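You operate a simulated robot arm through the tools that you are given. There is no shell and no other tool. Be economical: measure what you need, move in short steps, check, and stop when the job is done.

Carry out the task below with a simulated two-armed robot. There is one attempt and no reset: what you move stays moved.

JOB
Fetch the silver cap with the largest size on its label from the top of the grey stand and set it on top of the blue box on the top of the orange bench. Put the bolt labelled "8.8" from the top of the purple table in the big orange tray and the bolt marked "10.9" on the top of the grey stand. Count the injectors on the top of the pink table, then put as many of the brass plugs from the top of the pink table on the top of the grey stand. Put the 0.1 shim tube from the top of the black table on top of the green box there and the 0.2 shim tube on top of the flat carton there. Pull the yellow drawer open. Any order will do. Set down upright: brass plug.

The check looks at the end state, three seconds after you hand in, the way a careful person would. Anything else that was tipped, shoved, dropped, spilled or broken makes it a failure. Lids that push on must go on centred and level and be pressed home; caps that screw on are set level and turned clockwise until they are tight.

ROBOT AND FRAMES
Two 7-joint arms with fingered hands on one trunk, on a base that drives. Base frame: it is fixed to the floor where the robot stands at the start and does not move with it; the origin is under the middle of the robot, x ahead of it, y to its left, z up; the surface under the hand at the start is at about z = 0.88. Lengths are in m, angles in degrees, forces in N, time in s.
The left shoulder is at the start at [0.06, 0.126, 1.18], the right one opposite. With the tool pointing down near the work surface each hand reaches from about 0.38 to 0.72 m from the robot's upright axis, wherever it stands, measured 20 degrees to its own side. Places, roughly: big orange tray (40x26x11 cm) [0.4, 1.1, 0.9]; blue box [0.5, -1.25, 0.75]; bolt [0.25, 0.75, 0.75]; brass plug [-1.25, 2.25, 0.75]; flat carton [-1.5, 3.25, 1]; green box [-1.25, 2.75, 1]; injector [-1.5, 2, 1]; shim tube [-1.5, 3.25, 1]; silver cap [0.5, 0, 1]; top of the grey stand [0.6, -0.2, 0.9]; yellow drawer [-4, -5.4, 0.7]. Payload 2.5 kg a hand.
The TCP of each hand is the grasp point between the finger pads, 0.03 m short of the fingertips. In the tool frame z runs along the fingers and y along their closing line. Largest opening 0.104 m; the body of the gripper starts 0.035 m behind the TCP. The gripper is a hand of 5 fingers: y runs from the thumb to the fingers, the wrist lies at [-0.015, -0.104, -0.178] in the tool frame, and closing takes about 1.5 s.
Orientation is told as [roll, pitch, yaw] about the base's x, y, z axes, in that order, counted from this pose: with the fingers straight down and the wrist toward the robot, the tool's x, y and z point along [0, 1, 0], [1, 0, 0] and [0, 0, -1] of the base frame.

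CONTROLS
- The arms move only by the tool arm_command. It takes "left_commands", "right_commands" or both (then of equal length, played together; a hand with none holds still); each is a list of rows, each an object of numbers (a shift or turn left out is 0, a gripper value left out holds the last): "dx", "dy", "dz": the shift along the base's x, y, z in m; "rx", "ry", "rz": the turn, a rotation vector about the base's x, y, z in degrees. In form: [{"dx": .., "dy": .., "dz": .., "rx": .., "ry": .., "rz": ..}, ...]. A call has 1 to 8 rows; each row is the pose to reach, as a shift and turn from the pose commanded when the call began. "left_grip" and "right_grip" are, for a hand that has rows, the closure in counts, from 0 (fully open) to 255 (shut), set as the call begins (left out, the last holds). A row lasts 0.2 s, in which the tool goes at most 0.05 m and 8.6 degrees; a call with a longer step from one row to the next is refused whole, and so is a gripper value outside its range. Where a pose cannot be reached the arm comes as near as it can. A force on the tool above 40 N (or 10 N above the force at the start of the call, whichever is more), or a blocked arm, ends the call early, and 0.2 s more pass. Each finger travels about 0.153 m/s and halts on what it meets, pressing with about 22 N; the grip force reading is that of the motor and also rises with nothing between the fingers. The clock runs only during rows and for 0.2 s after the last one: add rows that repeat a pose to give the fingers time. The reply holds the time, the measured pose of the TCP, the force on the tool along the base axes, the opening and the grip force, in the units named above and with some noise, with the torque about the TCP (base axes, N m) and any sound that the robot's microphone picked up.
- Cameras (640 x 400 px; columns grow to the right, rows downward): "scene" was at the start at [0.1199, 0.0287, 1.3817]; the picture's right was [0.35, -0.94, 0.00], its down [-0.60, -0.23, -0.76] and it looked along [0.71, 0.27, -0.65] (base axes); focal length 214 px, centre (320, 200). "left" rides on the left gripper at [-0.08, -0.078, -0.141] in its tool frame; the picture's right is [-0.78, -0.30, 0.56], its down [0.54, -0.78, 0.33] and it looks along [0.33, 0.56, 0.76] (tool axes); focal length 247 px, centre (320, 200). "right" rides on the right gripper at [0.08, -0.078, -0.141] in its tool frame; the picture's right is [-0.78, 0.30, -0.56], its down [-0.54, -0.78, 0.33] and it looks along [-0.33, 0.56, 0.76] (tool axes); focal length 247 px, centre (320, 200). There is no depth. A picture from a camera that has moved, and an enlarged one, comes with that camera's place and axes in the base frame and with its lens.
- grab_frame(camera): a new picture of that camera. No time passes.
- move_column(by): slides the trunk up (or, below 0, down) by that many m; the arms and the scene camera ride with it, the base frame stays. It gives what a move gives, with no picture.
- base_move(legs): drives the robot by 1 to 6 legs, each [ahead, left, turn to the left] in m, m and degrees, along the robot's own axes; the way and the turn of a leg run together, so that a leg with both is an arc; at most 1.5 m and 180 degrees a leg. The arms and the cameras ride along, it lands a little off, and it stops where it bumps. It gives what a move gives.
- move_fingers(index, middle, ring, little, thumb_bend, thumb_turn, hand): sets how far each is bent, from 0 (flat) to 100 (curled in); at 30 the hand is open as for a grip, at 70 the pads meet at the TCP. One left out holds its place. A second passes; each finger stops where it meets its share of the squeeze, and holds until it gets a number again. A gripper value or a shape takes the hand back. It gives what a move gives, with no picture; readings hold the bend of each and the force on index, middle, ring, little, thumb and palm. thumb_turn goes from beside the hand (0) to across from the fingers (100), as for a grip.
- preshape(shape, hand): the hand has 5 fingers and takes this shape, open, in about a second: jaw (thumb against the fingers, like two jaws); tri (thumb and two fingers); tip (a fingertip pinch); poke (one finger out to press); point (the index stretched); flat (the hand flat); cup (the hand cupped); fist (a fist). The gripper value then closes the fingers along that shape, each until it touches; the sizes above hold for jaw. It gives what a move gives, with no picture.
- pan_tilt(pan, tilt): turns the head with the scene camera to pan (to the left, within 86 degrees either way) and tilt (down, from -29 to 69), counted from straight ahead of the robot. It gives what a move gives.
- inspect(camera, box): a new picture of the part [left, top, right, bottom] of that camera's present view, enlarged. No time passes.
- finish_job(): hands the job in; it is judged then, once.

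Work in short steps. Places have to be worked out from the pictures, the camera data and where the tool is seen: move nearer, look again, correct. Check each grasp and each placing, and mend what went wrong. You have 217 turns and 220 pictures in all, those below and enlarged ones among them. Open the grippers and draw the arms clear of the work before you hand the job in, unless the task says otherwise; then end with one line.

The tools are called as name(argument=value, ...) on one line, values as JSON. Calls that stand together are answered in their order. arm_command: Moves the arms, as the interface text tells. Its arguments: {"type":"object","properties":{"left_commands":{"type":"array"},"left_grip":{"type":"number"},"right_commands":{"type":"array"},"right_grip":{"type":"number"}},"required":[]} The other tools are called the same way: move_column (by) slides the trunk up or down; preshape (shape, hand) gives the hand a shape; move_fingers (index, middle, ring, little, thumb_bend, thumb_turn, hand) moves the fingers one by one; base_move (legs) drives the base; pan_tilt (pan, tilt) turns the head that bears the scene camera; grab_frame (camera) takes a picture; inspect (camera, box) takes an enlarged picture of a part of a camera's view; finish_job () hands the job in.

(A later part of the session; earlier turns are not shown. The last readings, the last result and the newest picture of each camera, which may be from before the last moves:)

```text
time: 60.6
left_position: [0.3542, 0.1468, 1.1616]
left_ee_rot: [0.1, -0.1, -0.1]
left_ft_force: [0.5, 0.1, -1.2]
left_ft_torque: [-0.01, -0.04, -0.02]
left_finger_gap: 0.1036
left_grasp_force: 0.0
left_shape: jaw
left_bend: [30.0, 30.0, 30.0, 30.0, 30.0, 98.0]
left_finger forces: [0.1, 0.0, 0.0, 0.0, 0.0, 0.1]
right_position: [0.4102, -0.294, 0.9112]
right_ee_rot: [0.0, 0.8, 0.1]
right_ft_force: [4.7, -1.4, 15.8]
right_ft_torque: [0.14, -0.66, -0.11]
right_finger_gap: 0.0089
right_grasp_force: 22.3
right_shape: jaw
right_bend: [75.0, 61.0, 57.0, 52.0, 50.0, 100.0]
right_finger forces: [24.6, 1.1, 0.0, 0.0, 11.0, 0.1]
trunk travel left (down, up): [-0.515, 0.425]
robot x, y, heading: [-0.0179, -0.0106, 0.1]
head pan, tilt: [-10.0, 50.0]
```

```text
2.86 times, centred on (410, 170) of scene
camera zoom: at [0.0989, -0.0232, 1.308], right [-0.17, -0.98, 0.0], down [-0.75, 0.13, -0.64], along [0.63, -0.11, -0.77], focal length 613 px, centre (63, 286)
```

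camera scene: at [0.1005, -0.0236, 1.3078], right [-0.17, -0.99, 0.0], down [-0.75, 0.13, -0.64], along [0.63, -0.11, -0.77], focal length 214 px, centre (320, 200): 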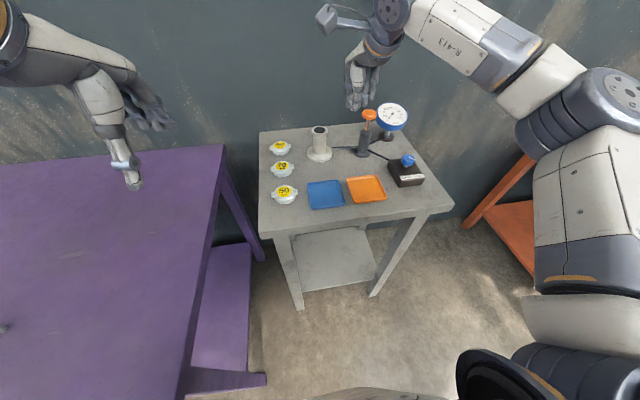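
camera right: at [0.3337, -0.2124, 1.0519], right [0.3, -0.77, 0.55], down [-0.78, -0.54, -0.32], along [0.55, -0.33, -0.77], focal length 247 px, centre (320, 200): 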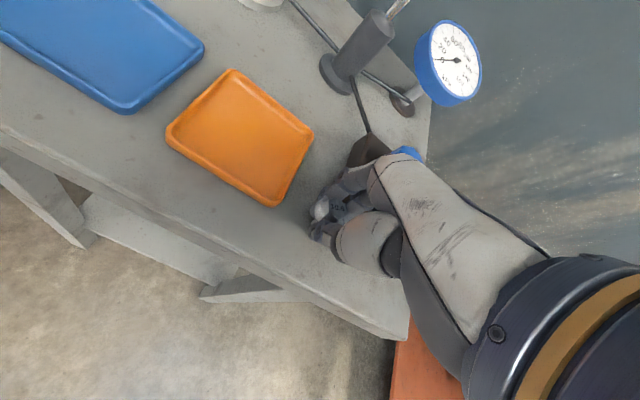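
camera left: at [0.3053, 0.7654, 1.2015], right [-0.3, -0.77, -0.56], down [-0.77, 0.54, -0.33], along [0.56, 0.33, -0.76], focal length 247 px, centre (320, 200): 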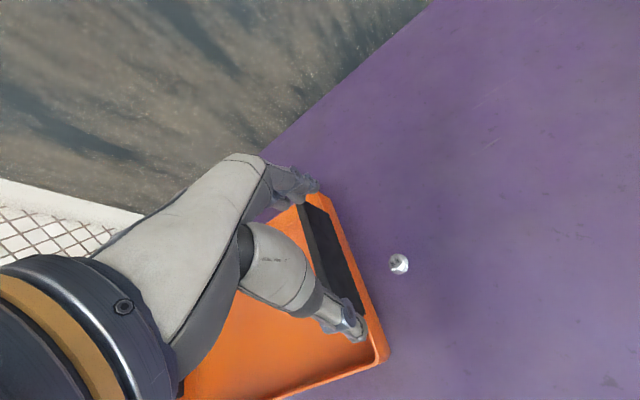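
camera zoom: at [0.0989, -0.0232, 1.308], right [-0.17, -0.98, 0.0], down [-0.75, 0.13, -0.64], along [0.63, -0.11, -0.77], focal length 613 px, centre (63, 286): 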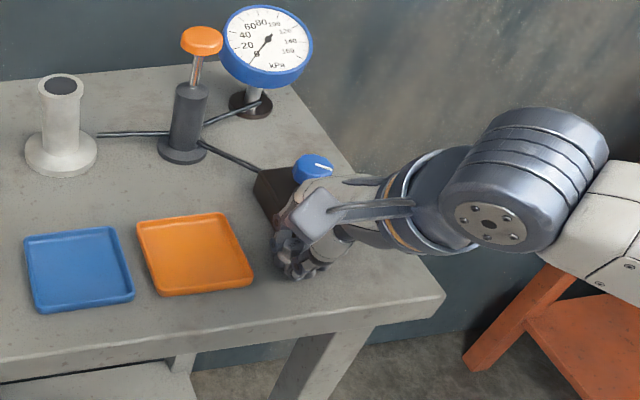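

The box and knob look unmoved. I lift 4 cm to inspect how the bolt is held.

arm_command(right_commands=[{"dz": 0.015}, {"dz": 0.04}, {"dz": 0.07}, {"dz": 0.09}])

inspect(camera="right", box=[240, 140, 420, 290])

inspect(camera="scene", box=[340, 110, 480, 220])

```text
time: 61.6
left_position: [0.3561, 0.1471, 1.1613]
left_ee_rot: [0.0, 0.0, -0.1]
left_ft_force: [-0.3, 0.3, 0.0]
left_ft_torque: [0.01, 0.0, -0.02]
left_finger_gap: 0.1039
left_grasp_force: 0.1
left_shape: jaw
left_bend: [30.0, 30.0, 30.0, 30.0, 30.0, 98.0]
left_finger forces: [0.0, 0.0, 0.1, 0.0, 0.1, 0.0]
right_position: [0.4103, -0.2934, 1.0006]
right_ee_rot: [-0.1, 1.2, 0.0]
right_ft_force: [0.6, -0.3, 0.3]
right_ft_torque: [0.01, 0.01, -0.03]
right_finger_gap: 0.0089
right_grasp_force: 21.5
right_shape: jaw
right_bend: [75.0, 61.0, 57.0, 52.0, 50.0, 100.0]
right_finger forces: [10.8, 1.0, 0.0, 0.0, 14.1, 0.0]
trunk travel left (down, up): [-0.515, 0.425]
robot x, y, heading: [-0.0164, -0.0103, 0.3]
head pan, tilt: [-10.0, 50.0]
```

```text
2.67 times, centred on (330, 215) of right
camera zoom: at [0.335, -0.2124, 1.1421], right [0.31, -0.78, 0.55], down [-0.78, -0.54, -0.32], along [0.54, -0.33, -0.77], focal length 659 px, centre (293, 160)
```

zoom: 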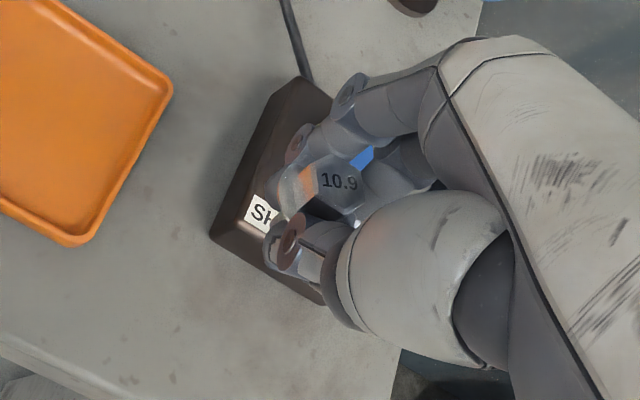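

```text
3.64 times, centred on (410, 165) of scene
camera zoom: at [0.0997, -0.0238, 1.3078], right [-0.17, -0.98, 0.0], down [-0.75, 0.13, -0.64], along [0.63, -0.11, -0.77], focal length 780 px, centre (-7, 327)
```

zoom: 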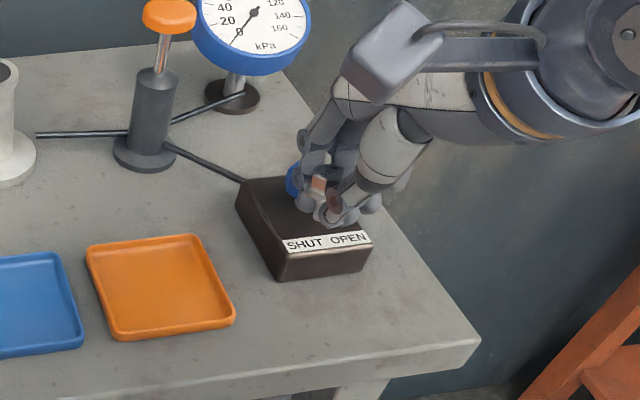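

The bolt is still held nearly upright and nothing on the stand moved. A roomier spot is behind the trays at about (0.545,-0.185); I go there high.

arm_command(right_commands=[{"dz": 0.04}, {"dz": 0.08}, {"dz": 0.08, "dx": 0.035, "dy": 0.03}, {"dz": 0.08, "dx": 0.07, "dy": 0.06}, {"dz": 0.08, "dx": 0.105, "dy": 0.09, "ry": -1}, {"dz": 0.06, "dx": 0.133, "dy": 0.108, "ry": -1}, {"dz": 0.02, "dx": 0.133, "dy": 0.108, "ry": -1}, {"dz": -0.01, "dx": 0.133, "dy": 0.108, "ry": -1}])

grab_frame(camera="right")

inspect(camera="scene", box=[260, 80, 440, 220])

```text
time: 63.4
left_position: [0.3563, 0.1466, 1.1611]
left_ee_rot: [0.0, 0.0, 0.0]
left_ft_force: [-0.9, -0.2, -0.4]
left_ft_torque: [0.0, 0.02, -0.03]
left_finger_gap: 0.1038
left_grasp_force: 0.0
left_shape: jaw
left_bend: [30.0, 30.0, 30.0, 30.0, 30.0, 98.0]
left_finger forces: [0.0, 0.0, 0.1, 0.1, 0.0, 0.1]
right_position: [0.544, -0.1868, 0.9869]
right_ee_rot: [-0.1, 0.1, 0.1]
right_ft_force: [-0.4, -0.4, -0.6]
right_ft_torque: [0.02, 0.01, -0.02]
right_finger_gap: 0.0086
right_grasp_force: 22.0
right_shape: jaw
right_bend: [75.0, 61.0, 57.0, 52.0, 50.0, 100.0]
right_finger forces: [10.5, 0.8, 0.0, 0.0, 14.0, 0.0]
trunk travel left (down, up): [-0.515, 0.425]
robot x, y, heading: [-0.0184, -0.0089, 0.0]
head pan, tilt: [-10.0, 50.0]
```

```text
162 pictures are left
camera right: at [0.4663, -0.1051, 1.1262], right [0.3, -0.78, 0.56], down [-0.78, -0.54, -0.33], along [0.56, -0.33, -0.76], focal length 247 px, centre (320, 200)
```

right: 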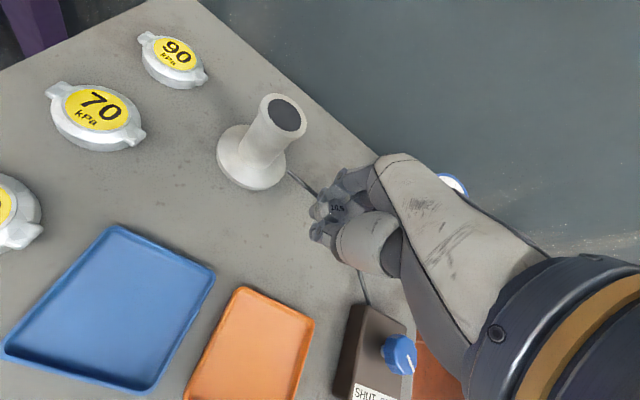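

```text
2.86 times, centred on (350, 150) of scene
camera zoom: at [0.0998, -0.0239, 1.3078], right [-0.17, -0.98, 0.0], down [-0.75, 0.13, -0.64], along [0.63, -0.11, -0.77], focal length 613 px, centre (234, 343)
```

zoom: 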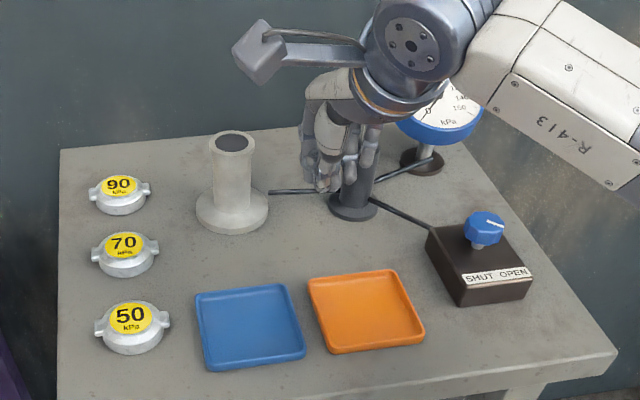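

This spot is too tight beside the pump knob. Better: take the 90 cap away first with the left hand, then use its freed area for the bolt. I pull the right hand up and aside and bring the left hand near the cap.

arm_command(right_commands=[{"dz": 0.04}, {"dz": 0.08}, {"dz": 0.11}, {"dz": 0.11, "dx": -0.03, "dy": -0.03}, {"dz": 0.11, "dx": -0.06, "dy": -0.06}, {"dz": 0.11, "dx": -0.09, "dy": -0.09}, {"dz": 0.11, "dx": -0.1, "dy": -0.12}, {"dz": 0.11, "dx": -0.1, "dy": -0.12}], left_commands=[{"dx": 0.04, "dy": -0.015}, {"dx": 0.08, "dy": -0.03}, {"dx": 0.12, "dy": -0.05}, {"dx": 0.16, "dy": -0.075}, {"dx": 0.2, "dy": -0.1}, {"dx": 0.24, "dy": -0.12}, {"dx": 0.28, "dy": -0.14, "dz": -0.02}, {"dx": 0.305, "dy": -0.145, "dz": -0.06}], left_grip=40)

grab_frame(camera="left")

inspect(camera="scene", box=[220, 80, 400, 220])

```text
time: 65.2
left_position: [0.6348, 0.0071, 1.0924]
left_ee_rot: [0.1, -0.2, -0.2]
left_ft_force: [-0.5, 0.2, 0.2]
left_ft_torque: [0.04, -0.03, 0.02]
left_finger_gap: 0.0876
left_grasp_force: 0.1
left_shape: jaw
left_bend: [27.0, 33.0, 31.0, 32.0, 45.0, 99.0]
left_finger forces: [0.0, 0.0, 0.0, 0.0, 0.0, 0.0]
left hand out of reach, approached as far as the arm can: row 7, 8
right_position: [0.4397, -0.3047, 1.0988]
right_ee_rot: [0.0, 0.0, 0.3]
right_ft_force: [-0.1, 0.1, -0.4]
right_ft_torque: [0.06, 0.01, 0.01]
right_finger_gap: 0.0085
right_grasp_force: 22.0
right_shape: jaw
right_bend: [75.0, 61.0, 57.0, 52.0, 50.0, 100.0]
right_finger forces: [10.4, 1.0, 0.0, 0.0, 13.8, 0.0]
trunk travel left (down, up): [-0.515, 0.425]
robot x, y, heading: [-0.0171, -0.008, 0.1]
head pan, tilt: [-10.0, 50.0]
```

```text
160 pictures are left
camera left: at [0.5564, -0.0737, 1.2335], right [-0.29, -0.77, -0.56], down [-0.77, 0.54, -0.33], along [0.56, 0.34, -0.76], focal length 247 px, centre (320, 200)
```

left: 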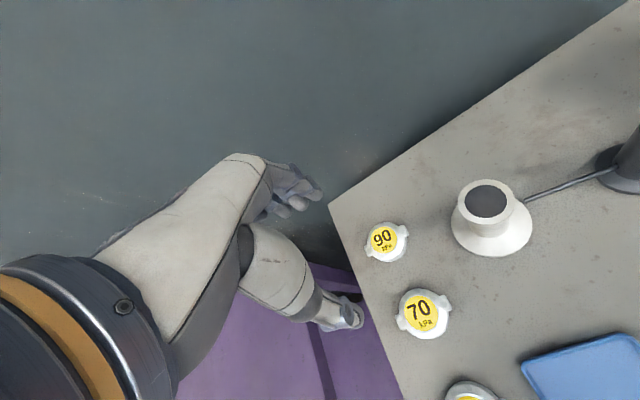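

```text
2.86 times, centred on (310, 150) of scene
camera zoom: at [0.0989, -0.0248, 1.3079], right [-0.17, -0.98, 0.0], down [-0.75, 0.13, -0.64], along [0.63, -0.11, -0.77], focal length 613 px, centre (349, 343)
```

zoom: 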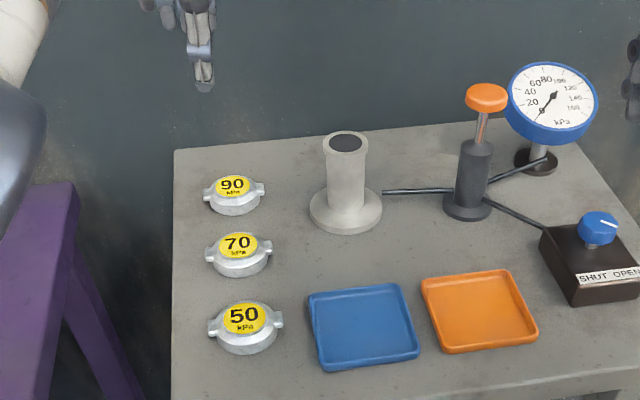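

The 90 cap is at about (0.675,0.004). I creep the base 2.5 cm forward (within where it started) and then lower the left hand toward the cap.

base_move(legs=[[0.025, 0, 0]])

arm_command(left_commands=[{"dz": -0.03, "dx": 0.005}, {"dz": -0.06, "dx": 0.01}, {"dz": -0.09, "dx": 0.015, "dy": -0.003}, {"dz": -0.11, "dx": 0.017, "dy": -0.003}, {"dz": -0.12, "dx": 0.017, "dy": -0.003}, {"dz": -0.12, "dx": 0.017, "dy": -0.003}])

grab_frame(camera="left")

```text
time: 66.0
left_position: [0.6602, 0.0081, 1.0907]
left_ee_rot: [0.0, -0.1, 0.0]
left_ft_force: [-0.7, -0.3, 0.1]
left_ft_torque: [0.0, 0.0, 0.0]
left_finger_gap: 0.0877
left_grasp_force: 0.1
left_shape: jaw
left_bend: [27.0, 33.0, 31.0, 32.0, 45.0, 99.0]
left_finger forces: [0.0, 0.0, 0.0, 0.1, 0.1, 0.1]
right_position: [0.4668, -0.3063, 1.0968]
right_ee_rot: [0.0, 0.1, 0.1]
right_ft_force: [0.4, -0.2, -0.7]
right_ft_torque: [0.01, 0.02, 0.01]
right_finger_gap: 0.0086
right_grasp_force: 22.2
right_shape: jaw
right_bend: [75.0, 61.0, 57.0, 52.0, 50.0, 100.0]
right_finger forces: [10.5, 0.8, 0.0, 0.0, 13.8, 0.0]
trunk travel left (down, up): [-0.515, 0.425]
robot x, y, heading: [0.007, -0.0092, 0.0]
head pan, tilt: [-10.0, 50.0]
```

```text
time: 67.4
left_position: [0.6788, 0.0033, 0.9716]
left_ee_rot: [0.1, 0.0, 0.0]
left_ft_force: [0.9, 0.0, -0.3]
left_ft_torque: [0.0, -0.02, -0.02]
left_finger_gap: 0.0875
left_grasp_force: 0.0
left_shape: jaw
left_bend: [27.0, 33.0, 31.0, 32.0, 45.0, 99.0]
left_finger forces: [0.1, 0.0, 0.1, 0.0, 0.0, 0.0]
left hand out of reach, approached as far as the arm can: row 5, 6
right_position: [0.4646, -0.3059, 1.0969]
right_ee_rot: [-0.1, 0.2, 0.1]
right_ft_force: [-1.1, -0.1, 0.4]
right_ft_torque: [0.02, 0.02, 0.02]
right_finger_gap: 0.0087
right_grasp_force: 22.2
right_shape: jaw
right_bend: [75.0, 61.0, 57.0, 52.0, 50.0, 100.0]
right_finger forces: [10.4, 0.8, 0.0, 0.2, 13.8, 0.0]
trunk travel left (down, up): [-0.515, 0.425]
robot x, y, heading: [0.0101, -0.0056, -0.1]
head pan, tilt: [-10.0, 50.0]
```

```text
158 pictures are left
camera left: at [0.6022, -0.0767, 1.1137], right [-0.3, -0.78, -0.56], down [-0.78, 0.54, -0.33], along [0.56, 0.34, -0.76], focal length 247 px, centre (320, 200)
```

left: 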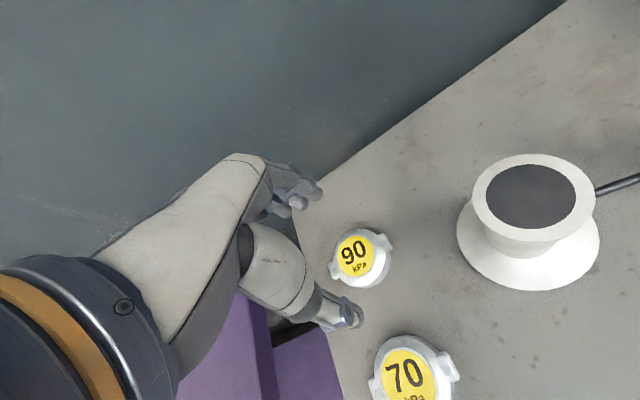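

The hand is centred on the 90 cap. I lower the trunk 5.5 cm to bring the fingers around it.

move_column(by=-0.055)

grab_frame(camera="left")

```text
time: 68.4
left_position: [0.6793, 0.0046, 0.9183]
left_ee_rot: [0.0, 0.0, 0.0]
left_ft_force: [-0.2, 0.1, 0.4]
left_ft_torque: [0.02, 0.03, -0.03]
left_finger_gap: 0.0878
left_grasp_force: 0.2
left_shape: jaw
left_bend: [27.0, 33.0, 31.0, 32.0, 45.0, 99.0]
left_finger forces: [0.1, 0.1, 0.0, 0.1, 0.0, 0.0]
right_position: [0.4644, -0.3061, 1.0425]
right_ee_rot: [-0.2, 0.1, 0.2]
right_ft_force: [0.9, 0.0, -0.8]
right_ft_torque: [0.01, 0.03, -0.01]
right_finger_gap: 0.0087
right_grasp_force: 21.5
right_shape: jaw
right_bend: [75.0, 61.0, 57.0, 52.0, 50.0, 100.0]
right_finger forces: [10.6, 0.8, 0.1, 0.0, 13.8, 0.0]
trunk travel left (down, up): [-0.46, 0.48]
robot x, y, heading: [0.0071, -0.0089, -0.2]
head pan, tilt: [-10.0, 50.0]
```

```text
157 pictures are left
camera left: at [0.6022, -0.0765, 1.059], right [-0.3, -0.78, -0.56], down [-0.78, 0.53, -0.33], along [0.56, 0.33, -0.76], focal length 247 px, centre (320, 200)
```

left: 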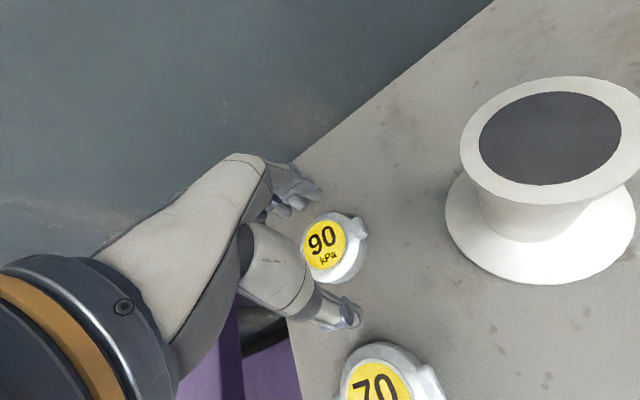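

The cap is between thumb and fingers. I go 5 mm lower and close the left hand.

move_column(by=-0.006)

arm_command(left_commands=[{}, {}, {}, {}, {}, {}, {}, {}], left_grip=255)

grab_frame(camera="left")

```text
time: 68.9
left_position: [0.6795, 0.004, 0.9118]
left_ee_rot: [0.1, 0.0, 0.0]
left_ft_force: [0.4, 0.0, -0.4]
left_ft_torque: [0.0, 0.0, 0.01]
left_finger_gap: 0.0879
left_grasp_force: 0.0
left_shape: jaw
left_bend: [27.0, 33.0, 31.0, 32.0, 45.0, 99.0]
left_finger forces: [0.0, 0.1, 0.0, 0.1, 0.0, 0.1]
right_position: [0.4648, -0.3042, 1.0368]
right_ee_rot: [-0.1, 0.0, 0.1]
right_ft_force: [0.4, -1.0, 0.1]
right_ft_torque: [0.0, 0.03, 0.01]
right_finger_gap: 0.0087
right_grasp_force: 21.9
right_shape: jaw
right_bend: [75.0, 61.0, 57.0, 52.0, 50.0, 100.0]
right_finger forces: [10.5, 0.8, 0.1, 0.0, 13.7, 0.1]
trunk travel left (down, up): [-0.454, 0.486]
robot x, y, heading: [0.0051, -0.0092, 0.0]
head pan, tilt: [-10.0, 50.0]
```

```text
time: 70.7
left_position: [0.6783, 0.004, 0.9118]
left_ee_rot: [0.1, 0.0, 0.1]
left_ft_force: [-0.8, 0.1, -0.2]
left_ft_torque: [0.0, -0.03, -0.04]
left_finger_gap: 0.0491
left_grasp_force: 22.0
left_shape: jaw
left_bend: [74.0, 45.0, 48.0, 45.0, 72.0, 100.0]
left_finger forces: [11.1, 7.5, 0.1, 0.0, 18.5, 0.0]
right_position: [0.4654, -0.305, 1.037]
right_ee_rot: [-0.2, 0.1, 0.2]
right_ft_force: [-0.1, -0.1, -0.3]
right_ft_torque: [0.02, -0.02, 0.02]
right_finger_gap: 0.0086
right_grasp_force: 22.2
right_shape: jaw
right_bend: [75.0, 61.0, 57.0, 52.0, 50.0, 100.0]
right_finger forces: [10.5, 0.9, 0.1, 0.0, 13.8, 0.1]
trunk travel left (down, up): [-0.454, 0.486]
robot x, y, heading: [0.0074, -0.0098, -0.2]
head pan, tilt: [-10.0, 50.0]
```

```text
156 pictures are left
camera left: at [0.6023, -0.0765, 1.0528], right [-0.3, -0.78, -0.56], down [-0.78, 0.53, -0.33], along [0.56, 0.33, -0.76], focal length 247 px, centre (320, 200)
```

left: 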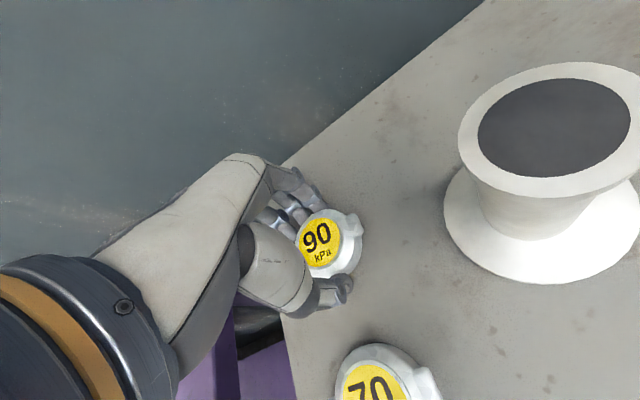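

The cap is gripped (gap 0.049). I lift with the trunk a few cm and check it stays level.

move_column(by=0.06)

grab_frame(camera="left")

inspect(camera="scene", box=[220, 60, 380, 200])

```text
time: 71.7
left_position: [0.6774, 0.0037, 0.9716]
left_ee_rot: [0.1, 0.1, 0.0]
left_ft_force: [0.3, -0.4, -1.2]
left_ft_torque: [-0.02, -0.01, -0.02]
left_finger_gap: 0.0489
left_grasp_force: 22.9
left_shape: jaw
left_bend: [74.0, 45.0, 48.0, 45.0, 72.0, 100.0]
left_finger forces: [11.4, 7.5, 0.1, 0.0, 18.6, 0.1]
right_position: [0.4651, -0.3065, 1.0981]
right_ee_rot: [0.0, 0.1, 0.1]
right_ft_force: [0.7, -0.7, 0.4]
right_ft_torque: [0.01, 0.0, -0.03]
right_finger_gap: 0.0086
right_grasp_force: 21.9
right_shape: jaw
right_bend: [75.0, 61.0, 57.0, 52.0, 50.0, 100.0]
right_finger forces: [10.5, 0.8, 0.1, 0.0, 13.8, 0.1]
trunk travel left (down, up): [-0.514, 0.426]
robot x, y, heading: [0.01, -0.0052, 0.2]
head pan, tilt: [-10.0, 50.0]
```

```text
155 pictures are left
camera left: at [0.6025, -0.0766, 1.1127], right [-0.3, -0.78, -0.56], down [-0.78, 0.53, -0.33], along [0.56, 0.33, -0.76], focal length 247 px, centre (320, 200)
```

left: 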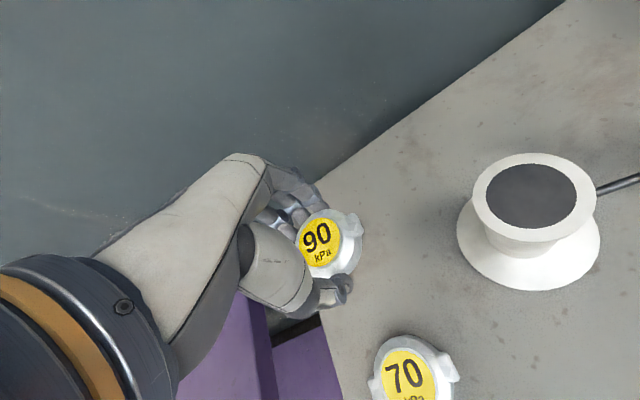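

```text
2.86 times, centred on (300, 130) of scene
camera zoom: at [0.1251, -0.0239, 1.3068], right [-0.17, -0.98, 0.0], down [-0.75, 0.13, -0.64], along [0.63, -0.11, -0.77], focal length 613 px, centre (377, 400)
```

zoom: 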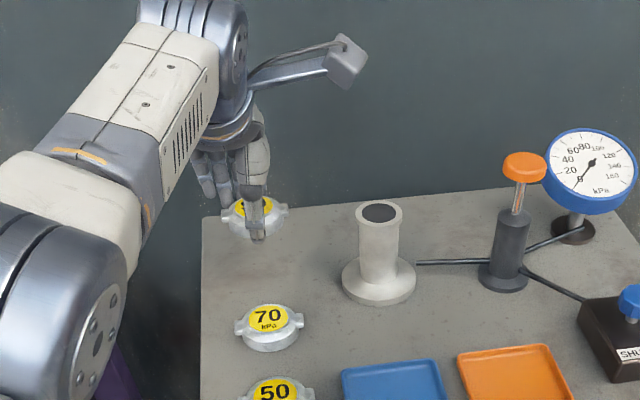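

The cap is held level. I raise it clear and draw the left arm back to the left, out of the right arm's way.

arm_command(left_commands=[{"dz": 0.035, "dx": -0.02}, {"dz": 0.07, "dx": -0.05, "dy": 0.01}, {"dz": 0.1, "dx": -0.08, "dy": 0.03}, {"dz": 0.12, "dx": -0.12, "dy": 0.05}, {"dz": 0.13, "dx": -0.16, "dy": 0.08}, {"dz": 0.13, "dx": -0.2, "dy": 0.11}, {"dz": 0.13, "dx": -0.24, "dy": 0.14}, {"dz": 0.13, "dx": -0.28, "dy": 0.17}])

arm_command(right_commands=[{"dx": 0.0, "dy": 0.045}, {"dx": 0.02, "dy": 0.09}, {"dx": 0.04, "dy": 0.13}, {"dx": 0.07, "dy": 0.17}, {"dx": 0.1, "dy": 0.205}, {"dx": 0.13, "dy": 0.24}, {"dx": 0.16, "dy": 0.27}, {"dx": 0.185, "dy": 0.295}])

grab_frame(camera="right")

grab_frame(camera="scene")

```text
refused: row 5 steps farther than a row can; nothing moved
```

```text
time: 73.6
left_position: [0.6772, 0.0082, 0.9651]
left_ee_rot: [0.3, 0.9, 0.5]
left_ft_force: [0.4, -0.1, -1.1]
left_ft_torque: [0.0, 0.03, -0.02]
left_finger_gap: 0.049
left_grasp_force: 21.5
left_shape: jaw
left_bend: [74.0, 45.0, 48.0, 45.0, 72.0, 100.0]
left_finger forces: [11.4, 7.4, 0.1, 0.1, 18.7, 0.1]
right_position: [0.6434, 0.0151, 1.1091]
right_ee_rot: [-2.5, -2.9, 6.7]
right_ft_force: [6.2, 2.3, 4.4]
right_ft_torque: [-0.01, 0.3, -0.07]
right_finger_gap: 0.0085
right_grasp_force: 21.6
right_shape: jaw
right_bend: [75.0, 61.0, 57.0, 52.0, 48.0, 100.0]
right_finger forces: [12.7, 0.6, 0.0, 0.0, 15.9, 0.0]
trunk travel left (down, up): [-0.514, 0.426]
robot x, y, heading: [0.006, -0.0087, -0.0]
head pan, tilt: [-10.0, 50.0]
stopped in row 8 (right hand): the force on the tool passed its limit at 44 N (the readings are from after the stop); the commanded pose is now the measured one
```

```text
153 pictures are left
camera right: at [0.5499, 0.092, 1.2418], right [0.35, -0.72, 0.6], down [-0.69, -0.63, -0.35], along [0.63, -0.29, -0.72], focal length 247 px, centre (320, 200)
```

right: 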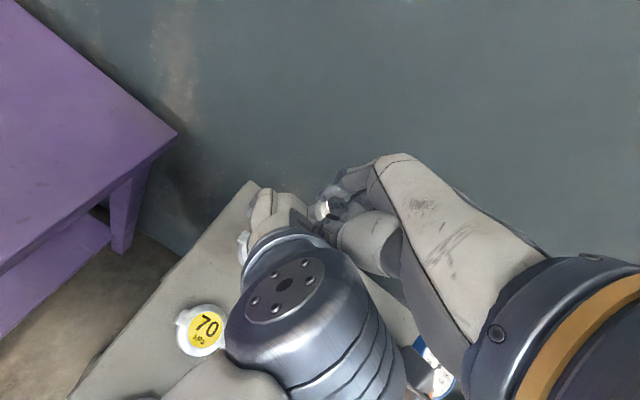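

```text
152 pictures are left
camera scene: at [0.1246, -0.0236, 1.3068], right [-0.17, -0.98, 0.0], down [-0.75, 0.13, -0.64], along [0.63, -0.11, -0.77], focal length 214 px, centre (320, 200)
```

scene: 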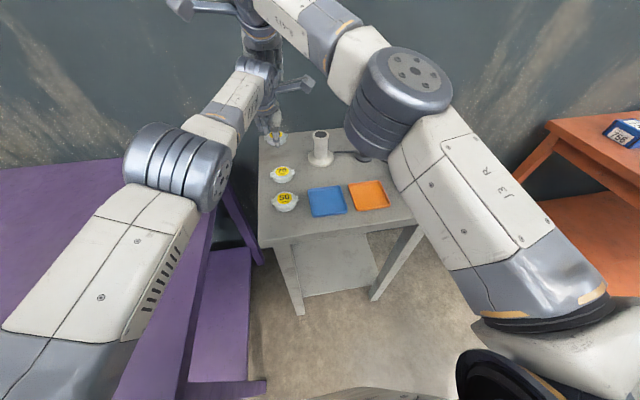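

The left move was refused and the right hand bumped the left wrist; both objects are still held. I back the right hand out the way it came.

arm_command(right_commands=[{"dx": -0.02, "dy": -0.03, "dz": 0.01}, {"dx": -0.05, "dy": -0.06, "dz": 0.02}, {"dx": -0.08, "dy": -0.095, "dz": 0.02}, {"dx": -0.11, "dy": -0.13, "dz": 0.02}, {"dx": -0.14, "dy": -0.165, "dz": 0.02}, {"dx": -0.15, "dy": -0.21, "dz": 0.01, "rz": -3}, {"dx": -0.16, "dy": -0.25, "rz": -6, "rx": 2, "ry": 3}, {"dx": -0.17, "dy": -0.28, "rz": -6.7, "rx": 2.5, "ry": 3}])

inspect(camera="right", box=[240, 140, 420, 290])

inspect(camera="left", box=[220, 140, 420, 310])

grab_frame(camera="scene")

```text
time: 75.4
left_position: [0.6784, 0.0098, 0.9677]
left_ee_rot: [0.2, 0.7, 0.5]
left_ft_force: [-0.1, 0.0, -1.2]
left_ft_torque: [-0.01, 0.01, 0.0]
left_finger_gap: 0.049
left_grasp_force: 22.0
left_shape: jaw
left_bend: [74.0, 45.0, 48.0, 45.0, 72.0, 100.0]
left_finger forces: [11.4, 7.4, 0.1, 0.0, 18.6, 0.0]
right_position: [0.4718, -0.2652, 1.1074]
right_ee_rot: [0.2, 0.3, 0.0]
right_ft_force: [-0.4, 0.8, -0.4]
right_ft_torque: [0.03, 0.0, -0.01]
right_finger_gap: 0.0081
right_grasp_force: 22.0
right_shape: jaw
right_bend: [75.0, 73.0, 57.0, 52.0, 50.0, 100.0]
right_finger forces: [12.7, 1.0, 0.0, 0.0, 15.9, 0.1]
trunk travel left (down, up): [-0.514, 0.426]
robot x, y, heading: [0.006, -0.0114, -0.2]
head pan, tilt: [-10.0, 50.0]
```

```text
2.67 times, centred on (330, 215) of right
camera zoom: at [0.3951, -0.184, 1.2478], right [0.3, -0.78, 0.55], down [-0.78, -0.53, -0.33], along [0.55, -0.33, -0.77], focal length 659 px, centre (293, 160)
```

zoom: 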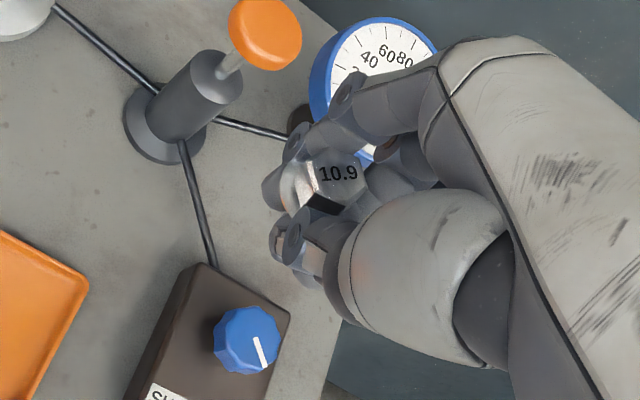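

```text
2.35 times, centred on (320, 225) of left
camera zoom: at [0.6035, -0.0734, 1.109], right [-0.3, -0.78, -0.56], down [-0.79, 0.53, -0.32], along [0.54, 0.34, -0.77], focal length 581 px, centre (320, 141)
```

zoom: 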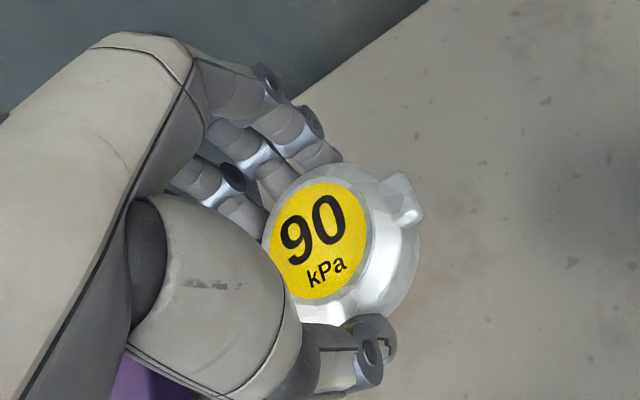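

```text
149 pictures are left
camera scene: at [0.1248, -0.0241, 1.3068], right [-0.17, -0.98, 0.0], down [-0.75, 0.13, -0.64], along [0.63, -0.11, -0.77], focal length 214 px, centre (320, 200)
```

scene: 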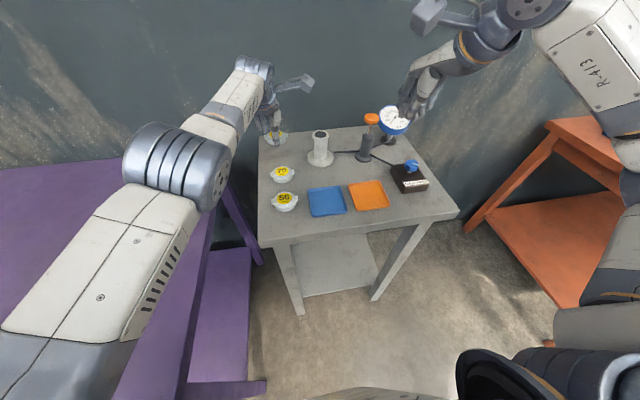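

Both still well held and the stand is intact. Now I withdraw the left arm with smaller steps.

arm_command(left_commands=[{"dz": 0.035, "dx": -0.01}, {"dz": 0.07, "dx": -0.03}, {"dz": 0.1, "dx": -0.055, "dy": 0.01}, {"dz": 0.12, "dx": -0.09, "dy": 0.025}, {"dz": 0.13, "dx": -0.125, "dy": 0.045}, {"dz": 0.13, "dx": -0.16, "dy": 0.07}, {"dz": 0.13, "dx": -0.195, "dy": 0.1}, {"dz": 0.13, "dx": -0.23, "dy": 0.13}])

arm_command(left_commands=[{"dx": -0.02, "dy": 0.03}, {"dx": -0.04, "dy": 0.06}, {"dx": -0.06, "dy": 0.09}, {"dx": -0.07, "dy": 0.11}])

grab_frame(camera="scene")

```text
time: 77.2
left_position: [0.6299, 0.07, 1.1894]
left_ee_rot: [0.1, 0.8, 0.3]
left_ft_force: [0.3, 0.8, -0.4]
left_ft_torque: [0.01, 0.01, 0.0]
left_finger_gap: 0.049
left_grasp_force: 21.8
left_shape: jaw
left_bend: [74.0, 45.0, 48.0, 45.0, 72.0, 100.0]
left_finger forces: [11.5, 7.4, 0.1, 0.0, 18.8, 0.1]
left hand out of reach, approached as far as the arm can: row 1, 2, 3, 4, 5, 6, 7, 8
right_position: [0.4726, -0.2637, 1.1079]
right_ee_rot: [0.2, 0.3, 0.0]
right_ft_force: [-0.5, 0.8, 0.2]
right_ft_torque: [0.01, -0.01, -0.03]
right_finger_gap: 0.0085
right_grasp_force: 21.2
right_shape: jaw
right_bend: [75.0, 73.0, 57.0, 52.0, 50.0, 100.0]
right_finger forces: [12.7, 1.0, 0.1, 0.1, 15.8, 0.0]
trunk travel left (down, up): [-0.514, 0.426]
robot x, y, heading: [0.0119, -0.0067, -0.1]
head pan, tilt: [-10.0, 50.0]
```

```text
time: 78.2
left_position: [0.6175, 0.1667, 1.226]
left_ee_rot: [0.2, 0.9, 0.5]
left_ft_force: [0.4, 0.0, -1.3]
left_ft_torque: [-0.02, 0.01, -0.01]
left_finger_gap: 0.0487
left_grasp_force: 22.4
left_shape: jaw
left_bend: [74.0, 45.0, 48.0, 45.0, 72.0, 100.0]
left_finger forces: [11.4, 7.3, 0.0, 0.1, 18.6, 0.0]
left hand out of reach, approached as far as the arm can: row 1, 2, 3, 4
right_position: [0.4724, -0.266, 1.1068]
right_ee_rot: [0.2, 0.4, 0.1]
right_ft_force: [1.0, 0.1, -0.3]
right_ft_torque: [0.0, 0.06, 0.02]
right_finger_gap: 0.0082
right_grasp_force: 21.7
right_shape: jaw
right_bend: [75.0, 73.0, 57.0, 52.0, 50.0, 100.0]
right_finger forces: [12.8, 1.0, 0.0, 0.0, 16.0, 0.0]
trunk travel left (down, up): [-0.514, 0.426]
robot x, y, heading: [0.0064, -0.0082, -0.1]
head pan, tilt: [-10.0, 50.0]
```

```text
148 pictures are left
camera scene: at [0.1255, -0.0245, 1.3067], right [-0.17, -0.98, 0.0], down [-0.75, 0.13, -0.64], along [0.63, -0.11, -0.77], focal length 214 px, centre (320, 200)
```

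scene: 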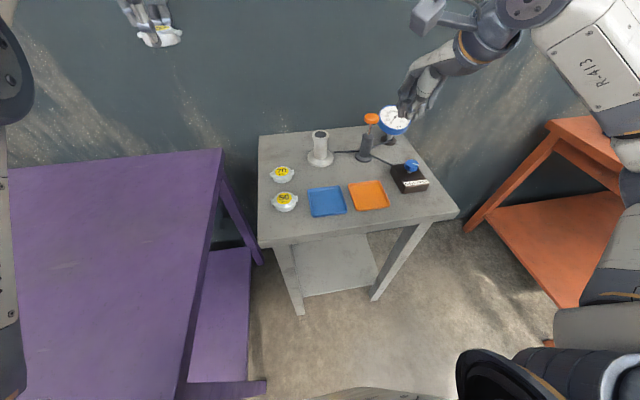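

I pull the left hand closer to the robot.

arm_command(left_commands=[{"dx": -0.04}, {"dx": -0.08}, {"dx": -0.12, "dy": 0.01}, {"dx": -0.16, "dy": 0.02}, {"dx": -0.2, "dy": 0.03}, {"dx": -0.2, "dy": 0.03, "dz": -0.03}])

```text
time: 79.6
left_position: [0.5617, 0.1809, 1.2965]
left_ee_rot: [0.2, 0.8, 0.6]
left_ft_force: [-0.2, 0.2, -0.4]
left_ft_torque: [-0.03, -0.02, -0.03]
left_finger_gap: 0.0485
left_grasp_force: 21.9
left_shape: jaw
left_bend: [74.0, 45.0, 48.0, 45.0, 72.0, 100.0]
left_finger forces: [11.4, 7.5, 0.1, 0.0, 18.6, 0.0]
left hand out of reach, approached as far as the arm can: row 1, 2, 3, 4, 5, 6
right_position: [0.472, -0.2637, 1.1075]
right_ee_rot: [0.2, 0.2, 0.0]
right_ft_force: [0.4, 0.3, -0.9]
right_ft_torque: [-0.02, 0.04, 0.0]
right_finger_gap: 0.0083
right_grasp_force: 22.2
right_shape: jaw
right_bend: [75.0, 73.0, 57.0, 52.0, 50.0, 100.0]
right_finger forces: [12.7, 1.0, 0.1, 0.1, 15.8, 0.0]
trunk travel left (down, up): [-0.514, 0.426]
robot x, y, heading: [0.011, -0.0072, -0.0]
head pan, tilt: [-10.0, 50.0]
```

The arm slid upward instead of back, as if stretched out straight. I try backward combined with downward.

arm_command(left_commands=[{"dx": -0.02, "dz": -0.04}, {"dx": -0.04, "dz": -0.08}, {"dx": -0.06, "dz": -0.12}, {"dx": -0.08, "dz": -0.15}, {"dx": -0.11, "dz": -0.15}, {"dx": -0.14, "dz": -0.15}])

grab_frame(camera="scene")

```text
time: 81.0
left_position: [0.5848, 0.1847, 1.2718]
left_ee_rot: [0.2, 0.9, 0.5]
left_ft_force: [-0.4, 0.3, -1.0]
left_ft_torque: [0.02, -0.01, 0.04]
left_finger_gap: 0.0485
left_grasp_force: 21.7
left_shape: jaw
left_bend: [74.0, 45.0, 48.0, 45.0, 72.0, 100.0]
left_finger forces: [11.4, 7.4, 0.0, 0.0, 18.7, 0.1]
left hand out of reach, approached as far as the arm can: row 1, 2, 3, 4, 5, 6
right_position: [0.4727, -0.2636, 1.1073]
right_ee_rot: [0.1, 0.3, 0.0]
right_ft_force: [0.4, 0.7, 0.1]
right_ft_torque: [0.02, 0.0, 0.0]
right_finger_gap: 0.008
right_grasp_force: 22.4
right_shape: jaw
right_bend: [75.0, 73.0, 57.0, 52.0, 50.0, 100.0]
right_finger forces: [12.6, 1.0, 0.0, 0.0, 15.9, 0.0]
trunk travel left (down, up): [-0.514, 0.426]
robot x, y, heading: [0.0102, -0.0032, -0.0]
head pan, tilt: [-10.0, 50.0]
```

```text
147 pictures are left
camera scene: at [0.125, -0.0239, 1.3068], right [-0.17, -0.98, 0.0], down [-0.75, 0.13, -0.64], along [0.63, -0.11, -0.77], focal length 214 px, centre (320, 200)
```

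scene: 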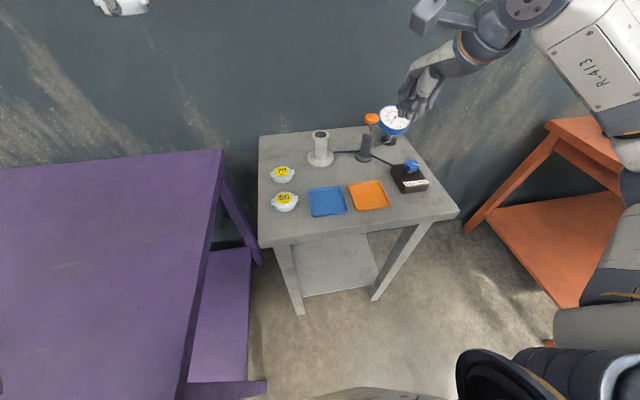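

I look at the left arm to see its configuration.

pan_tilt(pan=40, tilt=15)

grab_frame(camera="scene")

```text
time: 82.2
left_position: [0.5834, 0.1859, 1.2724]
left_ee_rot: [0.2, 0.8, 0.4]
left_ft_force: [0.5, -1.5, -1.2]
left_ft_torque: [-0.03, 0.04, 0.0]
left_finger_gap: 0.0485
left_grasp_force: 22.1
left_shape: jaw
left_bend: [74.0, 45.0, 48.0, 45.0, 72.0, 100.0]
left_finger forces: [11.5, 7.5, 0.0, 0.0, 18.5, 0.0]
right_position: [0.4716, -0.2652, 1.107]
right_ee_rot: [0.2, 0.3, 0.1]
right_ft_force: [0.5, 0.4, -0.6]
right_ft_torque: [-0.04, -0.01, 0.01]
right_finger_gap: 0.0084
right_grasp_force: 22.1
right_shape: jaw
right_bend: [75.0, 73.0, 57.0, 52.0, 50.0, 100.0]
right_finger forces: [12.9, 1.1, 0.1, 0.0, 16.0, 0.0]
trunk travel left (down, up): [-0.514, 0.426]
robot x, y, heading: [0.0101, -0.0105, -0.1]
head pan, tilt: [40.0, 15.0]
```

```text
146 pictures are left
camera scene: at [0.1208, 0.0495, 1.3605], right [0.64, -0.77, 0.0], down [-0.2, -0.17, -0.97], along [0.74, 0.62, -0.26], focal length 214 px, centre (320, 200)
```

scene: 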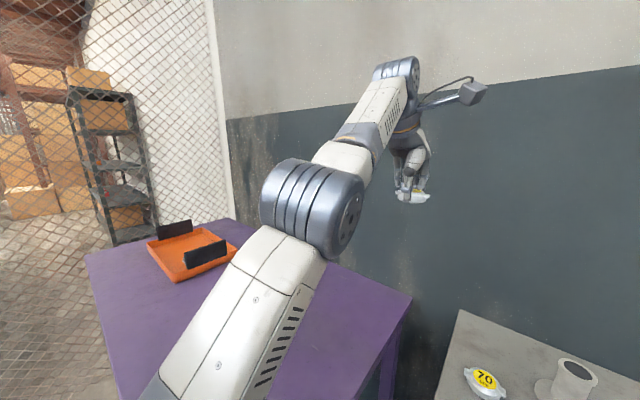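

The left arm is stretched nearly straight (singular). I test with a hold command to see whether it drifts toward a stored target.

arm_command(left_commands=[{"rx": 2}, {"rx": 4}, {"rx": 6}, {"rx": 6, "dz": -0.03}])

```text
time: 83.2
left_position: [0.6, 0.189, 1.251]
left_ee_rot: [6.2, 0.8, 0.5]
left_ft_force: [0.3, 0.4, -0.8]
left_ft_torque: [0.01, 0.03, -0.02]
left_finger_gap: 0.0486
left_grasp_force: 22.1
left_shape: jaw
left_bend: [74.0, 45.0, 48.0, 45.0, 72.0, 100.0]
left_finger forces: [11.3, 7.4, 0.1, 0.1, 18.5, 0.0]
left hand out of reach, approached as far as the arm can: row 4
right_position: [0.4723, -0.2639, 1.1075]
right_ee_rot: [0.2, 0.2, 0.0]
right_ft_force: [-0.8, -1.2, -1.0]
right_ft_torque: [-0.02, 0.0, -0.02]
right_finger_gap: 0.0082
right_grasp_force: 22.1
right_shape: jaw
right_bend: [75.0, 73.0, 57.0, 52.0, 50.0, 100.0]
right_finger forces: [12.7, 1.0, 0.1, 0.0, 15.9, 0.0]
trunk travel left (down, up): [-0.514, 0.426]
robot x, y, heading: [0.0078, -0.0056, -0.1]
head pan, tilt: [40.0, 15.0]
```

Rotation works but inward motion doesn't. I try moving sideways (left and down) to leave this posture.

arm_command(left_commands=[{"dy": 0.03, "dx": -0.02, "dz": -0.02}, {"dy": 0.06, "dx": -0.04, "dz": -0.04}, {"dy": 0.09, "dx": -0.06, "dz": -0.06}, {"dy": 0.12, "dx": -0.08, "dz": -0.08}, {"dy": 0.15, "dx": -0.1, "dz": -0.1}, {"dy": 0.18, "dx": -0.12, "dz": -0.12}, {"dy": 0.21, "dx": -0.14, "dz": -0.14}])

grab_frame(camera="scene")

```text
time: 84.8
left_position: [0.5539, 0.4709, 1.1656]
left_ee_rot: [5.9, 0.7, 0.5]
left_ft_force: [0.1, 0.1, -1.6]
left_ft_torque: [-0.07, 0.03, 0.01]
left_finger_gap: 0.0488
left_grasp_force: 22.3
left_shape: jaw
left_bend: [74.0, 45.0, 48.0, 45.0, 72.0, 100.0]
left_finger forces: [11.5, 7.5, 0.1, 0.0, 18.7, 0.0]
left hand out of reach, approached as far as the arm can: row 1, 2, 3, 4, 5, 6, 7
right_position: [0.4734, -0.2619, 1.1084]
right_ee_rot: [0.1, 0.3, 0.1]
right_ft_force: [-0.2, 1.1, -0.7]
right_ft_torque: [-0.07, 0.0, -0.02]
right_finger_gap: 0.0083
right_grasp_force: 21.4
right_shape: jaw
right_bend: [75.0, 73.0, 57.0, 52.0, 50.0, 100.0]
right_finger forces: [12.7, 0.9, 0.1, 0.0, 15.9, 0.0]
trunk travel left (down, up): [-0.514, 0.426]
robot x, y, heading: [0.0082, -0.0068, 0.1]
head pan, tilt: [40.0, 15.0]
```

```text
145 pictures are left
camera scene: at [0.1208, 0.0531, 1.3603], right [0.64, -0.77, 0.0], down [-0.2, -0.17, -0.97], along [0.74, 0.62, -0.26], focal length 214 px, centre (320, 200)
```

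scene: 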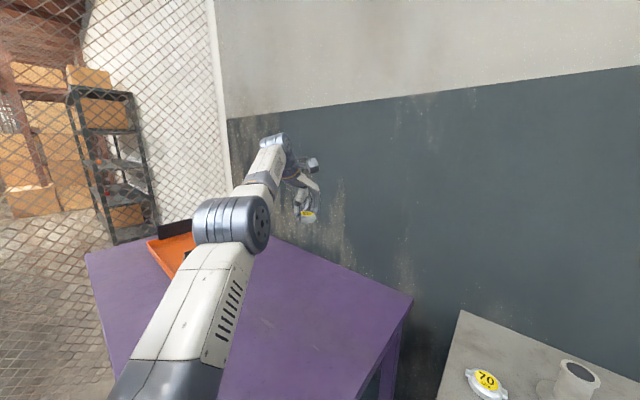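

It's at full extension. The elbow also turns the hand, so I command a rotation together with an inward pull to make the elbow flex.

arm_command(left_commands=[{"rz": -8, "dx": -0.02, "dy": -0.015}, {"rz": -16, "dx": -0.04, "dy": -0.03}, {"rz": -24, "dx": -0.06, "dy": -0.045}, {"rz": -32, "dx": -0.08, "dy": -0.06}, {"rz": -40, "dx": -0.1, "dy": -0.075}, {"rz": -40, "dx": -0.13, "dy": -0.1}])

```text
time: 86.2
left_position: [0.4881, 0.4306, 1.1996]
left_ee_rot: [6.1, 0.7, -39.7]
left_ft_force: [-0.7, -0.4, -2.0]
left_ft_torque: [-0.04, -0.01, 0.01]
left_finger_gap: 0.0487
left_grasp_force: 21.7
left_shape: jaw
left_bend: [74.0, 45.0, 48.0, 45.0, 72.0, 100.0]
left_finger forces: [11.4, 7.5, 0.0, 0.0, 18.7, 0.0]
left hand out of reach, approached as far as the arm can: row 1, 2, 3, 4, 5, 6
right_position: [0.4712, -0.2638, 1.1081]
right_ee_rot: [0.2, 0.3, -0.1]
right_ft_force: [-0.4, -0.6, -0.7]
right_ft_torque: [-0.03, -0.03, 0.0]
right_finger_gap: 0.0083
right_grasp_force: 21.6
right_shape: jaw
right_bend: [75.0, 73.0, 57.0, 52.0, 50.0, 100.0]
right_finger forces: [12.7, 1.1, 0.0, 0.1, 15.9, 0.0]
trunk travel left (down, up): [-0.514, 0.426]
robot x, y, heading: [0.0096, -0.0101, 0.1]
head pan, tilt: [40.0, 15.0]
```

Some progress. I try pulling in directly along the arm now.

arm_command(left_commands=[{"dx": -0.02, "dy": -0.022, "dz": -0.015}, {"dx": -0.04, "dy": -0.044, "dz": -0.03}, {"dx": -0.06, "dy": -0.066, "dz": -0.045}, {"dx": -0.08, "dy": -0.088, "dz": -0.06}])

grab_frame(camera="scene")

```text
time: 87.2
left_position: [0.4895, 0.4252, 1.2021]
left_ee_rot: [6.1, 0.7, -39.5]
left_ft_force: [0.7, -0.5, -1.2]
left_ft_torque: [0.0, 0.01, -0.02]
left_finger_gap: 0.0485
left_grasp_force: 22.1
left_shape: jaw
left_bend: [74.0, 45.0, 48.0, 45.0, 72.0, 100.0]
left_finger forces: [11.5, 7.4, 0.1, 0.0, 18.6, 0.1]
left hand out of reach, approached as far as the arm can: row 1, 2, 3, 4
right_position: [0.472, -0.2652, 1.1075]
right_ee_rot: [0.1, 0.2, 0.0]
right_ft_force: [-0.4, -0.6, 0.3]
right_ft_torque: [-0.01, 0.0, 0.0]
right_finger_gap: 0.0079
right_grasp_force: 21.6
right_shape: jaw
right_bend: [75.0, 73.0, 57.0, 52.0, 50.0, 100.0]
right_finger forces: [12.7, 1.0, 0.1, 0.0, 15.8, 0.1]
trunk travel left (down, up): [-0.514, 0.426]
robot x, y, heading: [0.0102, -0.0109, -0.1]
head pan, tilt: [40.0, 15.0]
```

```text
144 pictures are left
camera scene: at [0.1207, 0.0496, 1.3605], right [0.64, -0.77, 0.0], down [-0.2, -0.17, -0.97], along [0.74, 0.62, -0.26], focal length 214 px, centre (320, 200)
```

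scene: 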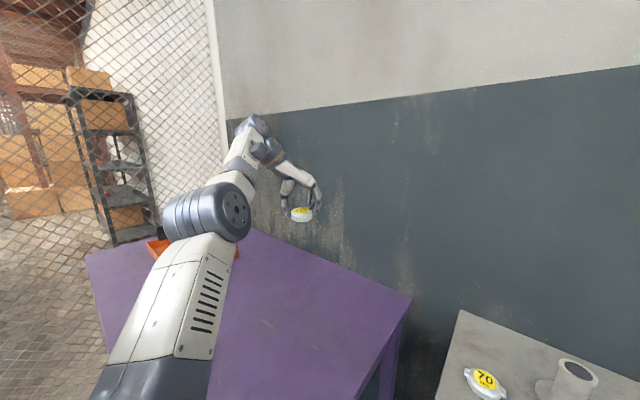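

Still straight. I pitch the hand about the elbow's axis, then pull inward.

arm_command(left_commands=[{"rx": 5.5, "ry": -5}, {"rx": 11, "ry": -10}, {"rx": 16, "ry": -15}, {"rx": 16, "ry": -15, "dx": -0.02, "dy": -0.022, "dz": -0.015}, {"rx": 16, "ry": -15, "dx": -0.04, "dy": -0.044, "dz": -0.03}, {"rx": 16, "ry": -15, "dx": -0.06, "dy": -0.066, "dz": -0.045}])

```text
time: 88.5
left_position: [0.5364, 0.4245, 1.2639]
left_ee_rot: [27.5, -0.5, -39.6]
left_ft_force: [-0.4, -0.3, -0.7]
left_ft_torque: [0.07, 0.05, -0.01]
left_finger_gap: 0.0483
left_grasp_force: 22.1
left_shape: jaw
left_bend: [74.0, 45.0, 48.0, 45.0, 72.0, 100.0]
left_finger forces: [11.5, 7.3, 0.0, 0.1, 18.6, 0.0]
left hand out of reach, approached as far as the arm can: row 1, 2, 3, 4, 5, 6
right_position: [0.473, -0.2662, 1.106]
right_ee_rot: [0.3, 0.3, -0.1]
right_ft_force: [-0.2, -0.7, -1.1]
right_ft_torque: [0.01, 0.05, 0.02]
right_finger_gap: 0.0081
right_grasp_force: 22.1
right_shape: jaw
right_bend: [75.0, 73.0, 57.0, 52.0, 50.0, 100.0]
right_finger forces: [12.7, 1.0, 0.0, 0.0, 15.9, 0.0]
trunk travel left (down, up): [-0.514, 0.426]
robot x, y, heading: [0.0055, -0.0072, 0.1]
head pan, tilt: [40.0, 15.0]
```

Opposite direction: pitch the other way while pulling strongly inward.

arm_command(left_commands=[{"rx": -5.5, "ry": 5.5, "dx": -0.03, "dy": -0.03, "dz": -0.02}, {"rx": -11, "ry": 11, "dx": -0.06, "dy": -0.06, "dz": -0.04}, {"rx": -16.5, "ry": 16.5, "dx": -0.09, "dy": -0.09, "dz": -0.06}, {"rx": -22, "ry": 16.5, "dx": -0.12, "dy": -0.12, "dz": -0.08}, {"rx": -22, "ry": 16.5, "dx": -0.15, "dy": -0.15, "dz": -0.1}])

```text
time: 89.8
left_position: [0.4918, 0.3701, 1.2444]
left_ee_rot: [3.5, 0.8, -39.6]
left_ft_force: [0.0, -0.3, -0.8]
left_ft_torque: [0.04, -0.03, 0.02]
left_finger_gap: 0.0487
left_grasp_force: 22.1
left_shape: jaw
left_bend: [74.0, 45.0, 48.0, 45.0, 72.0, 100.0]
left_finger forces: [11.6, 7.3, 0.1, 0.1, 18.4, 0.0]
left hand out of reach, approached as far as the arm can: row 1, 2, 3, 4, 5
right_position: [0.4732, -0.2646, 1.1071]
right_ee_rot: [0.0, 0.3, 0.0]
right_ft_force: [-0.3, -0.2, -0.5]
right_ft_torque: [-0.01, 0.02, 0.0]
right_finger_gap: 0.0084
right_grasp_force: 22.3
right_shape: jaw
right_bend: [75.0, 73.0, 57.0, 52.0, 50.0, 100.0]
right_finger forces: [12.7, 1.0, 0.0, 0.0, 15.9, 0.0]
trunk travel left (down, up): [-0.514, 0.426]
robot x, y, heading: [0.0123, -0.011, 0.0]
head pan, tilt: [40.0, 15.0]
```

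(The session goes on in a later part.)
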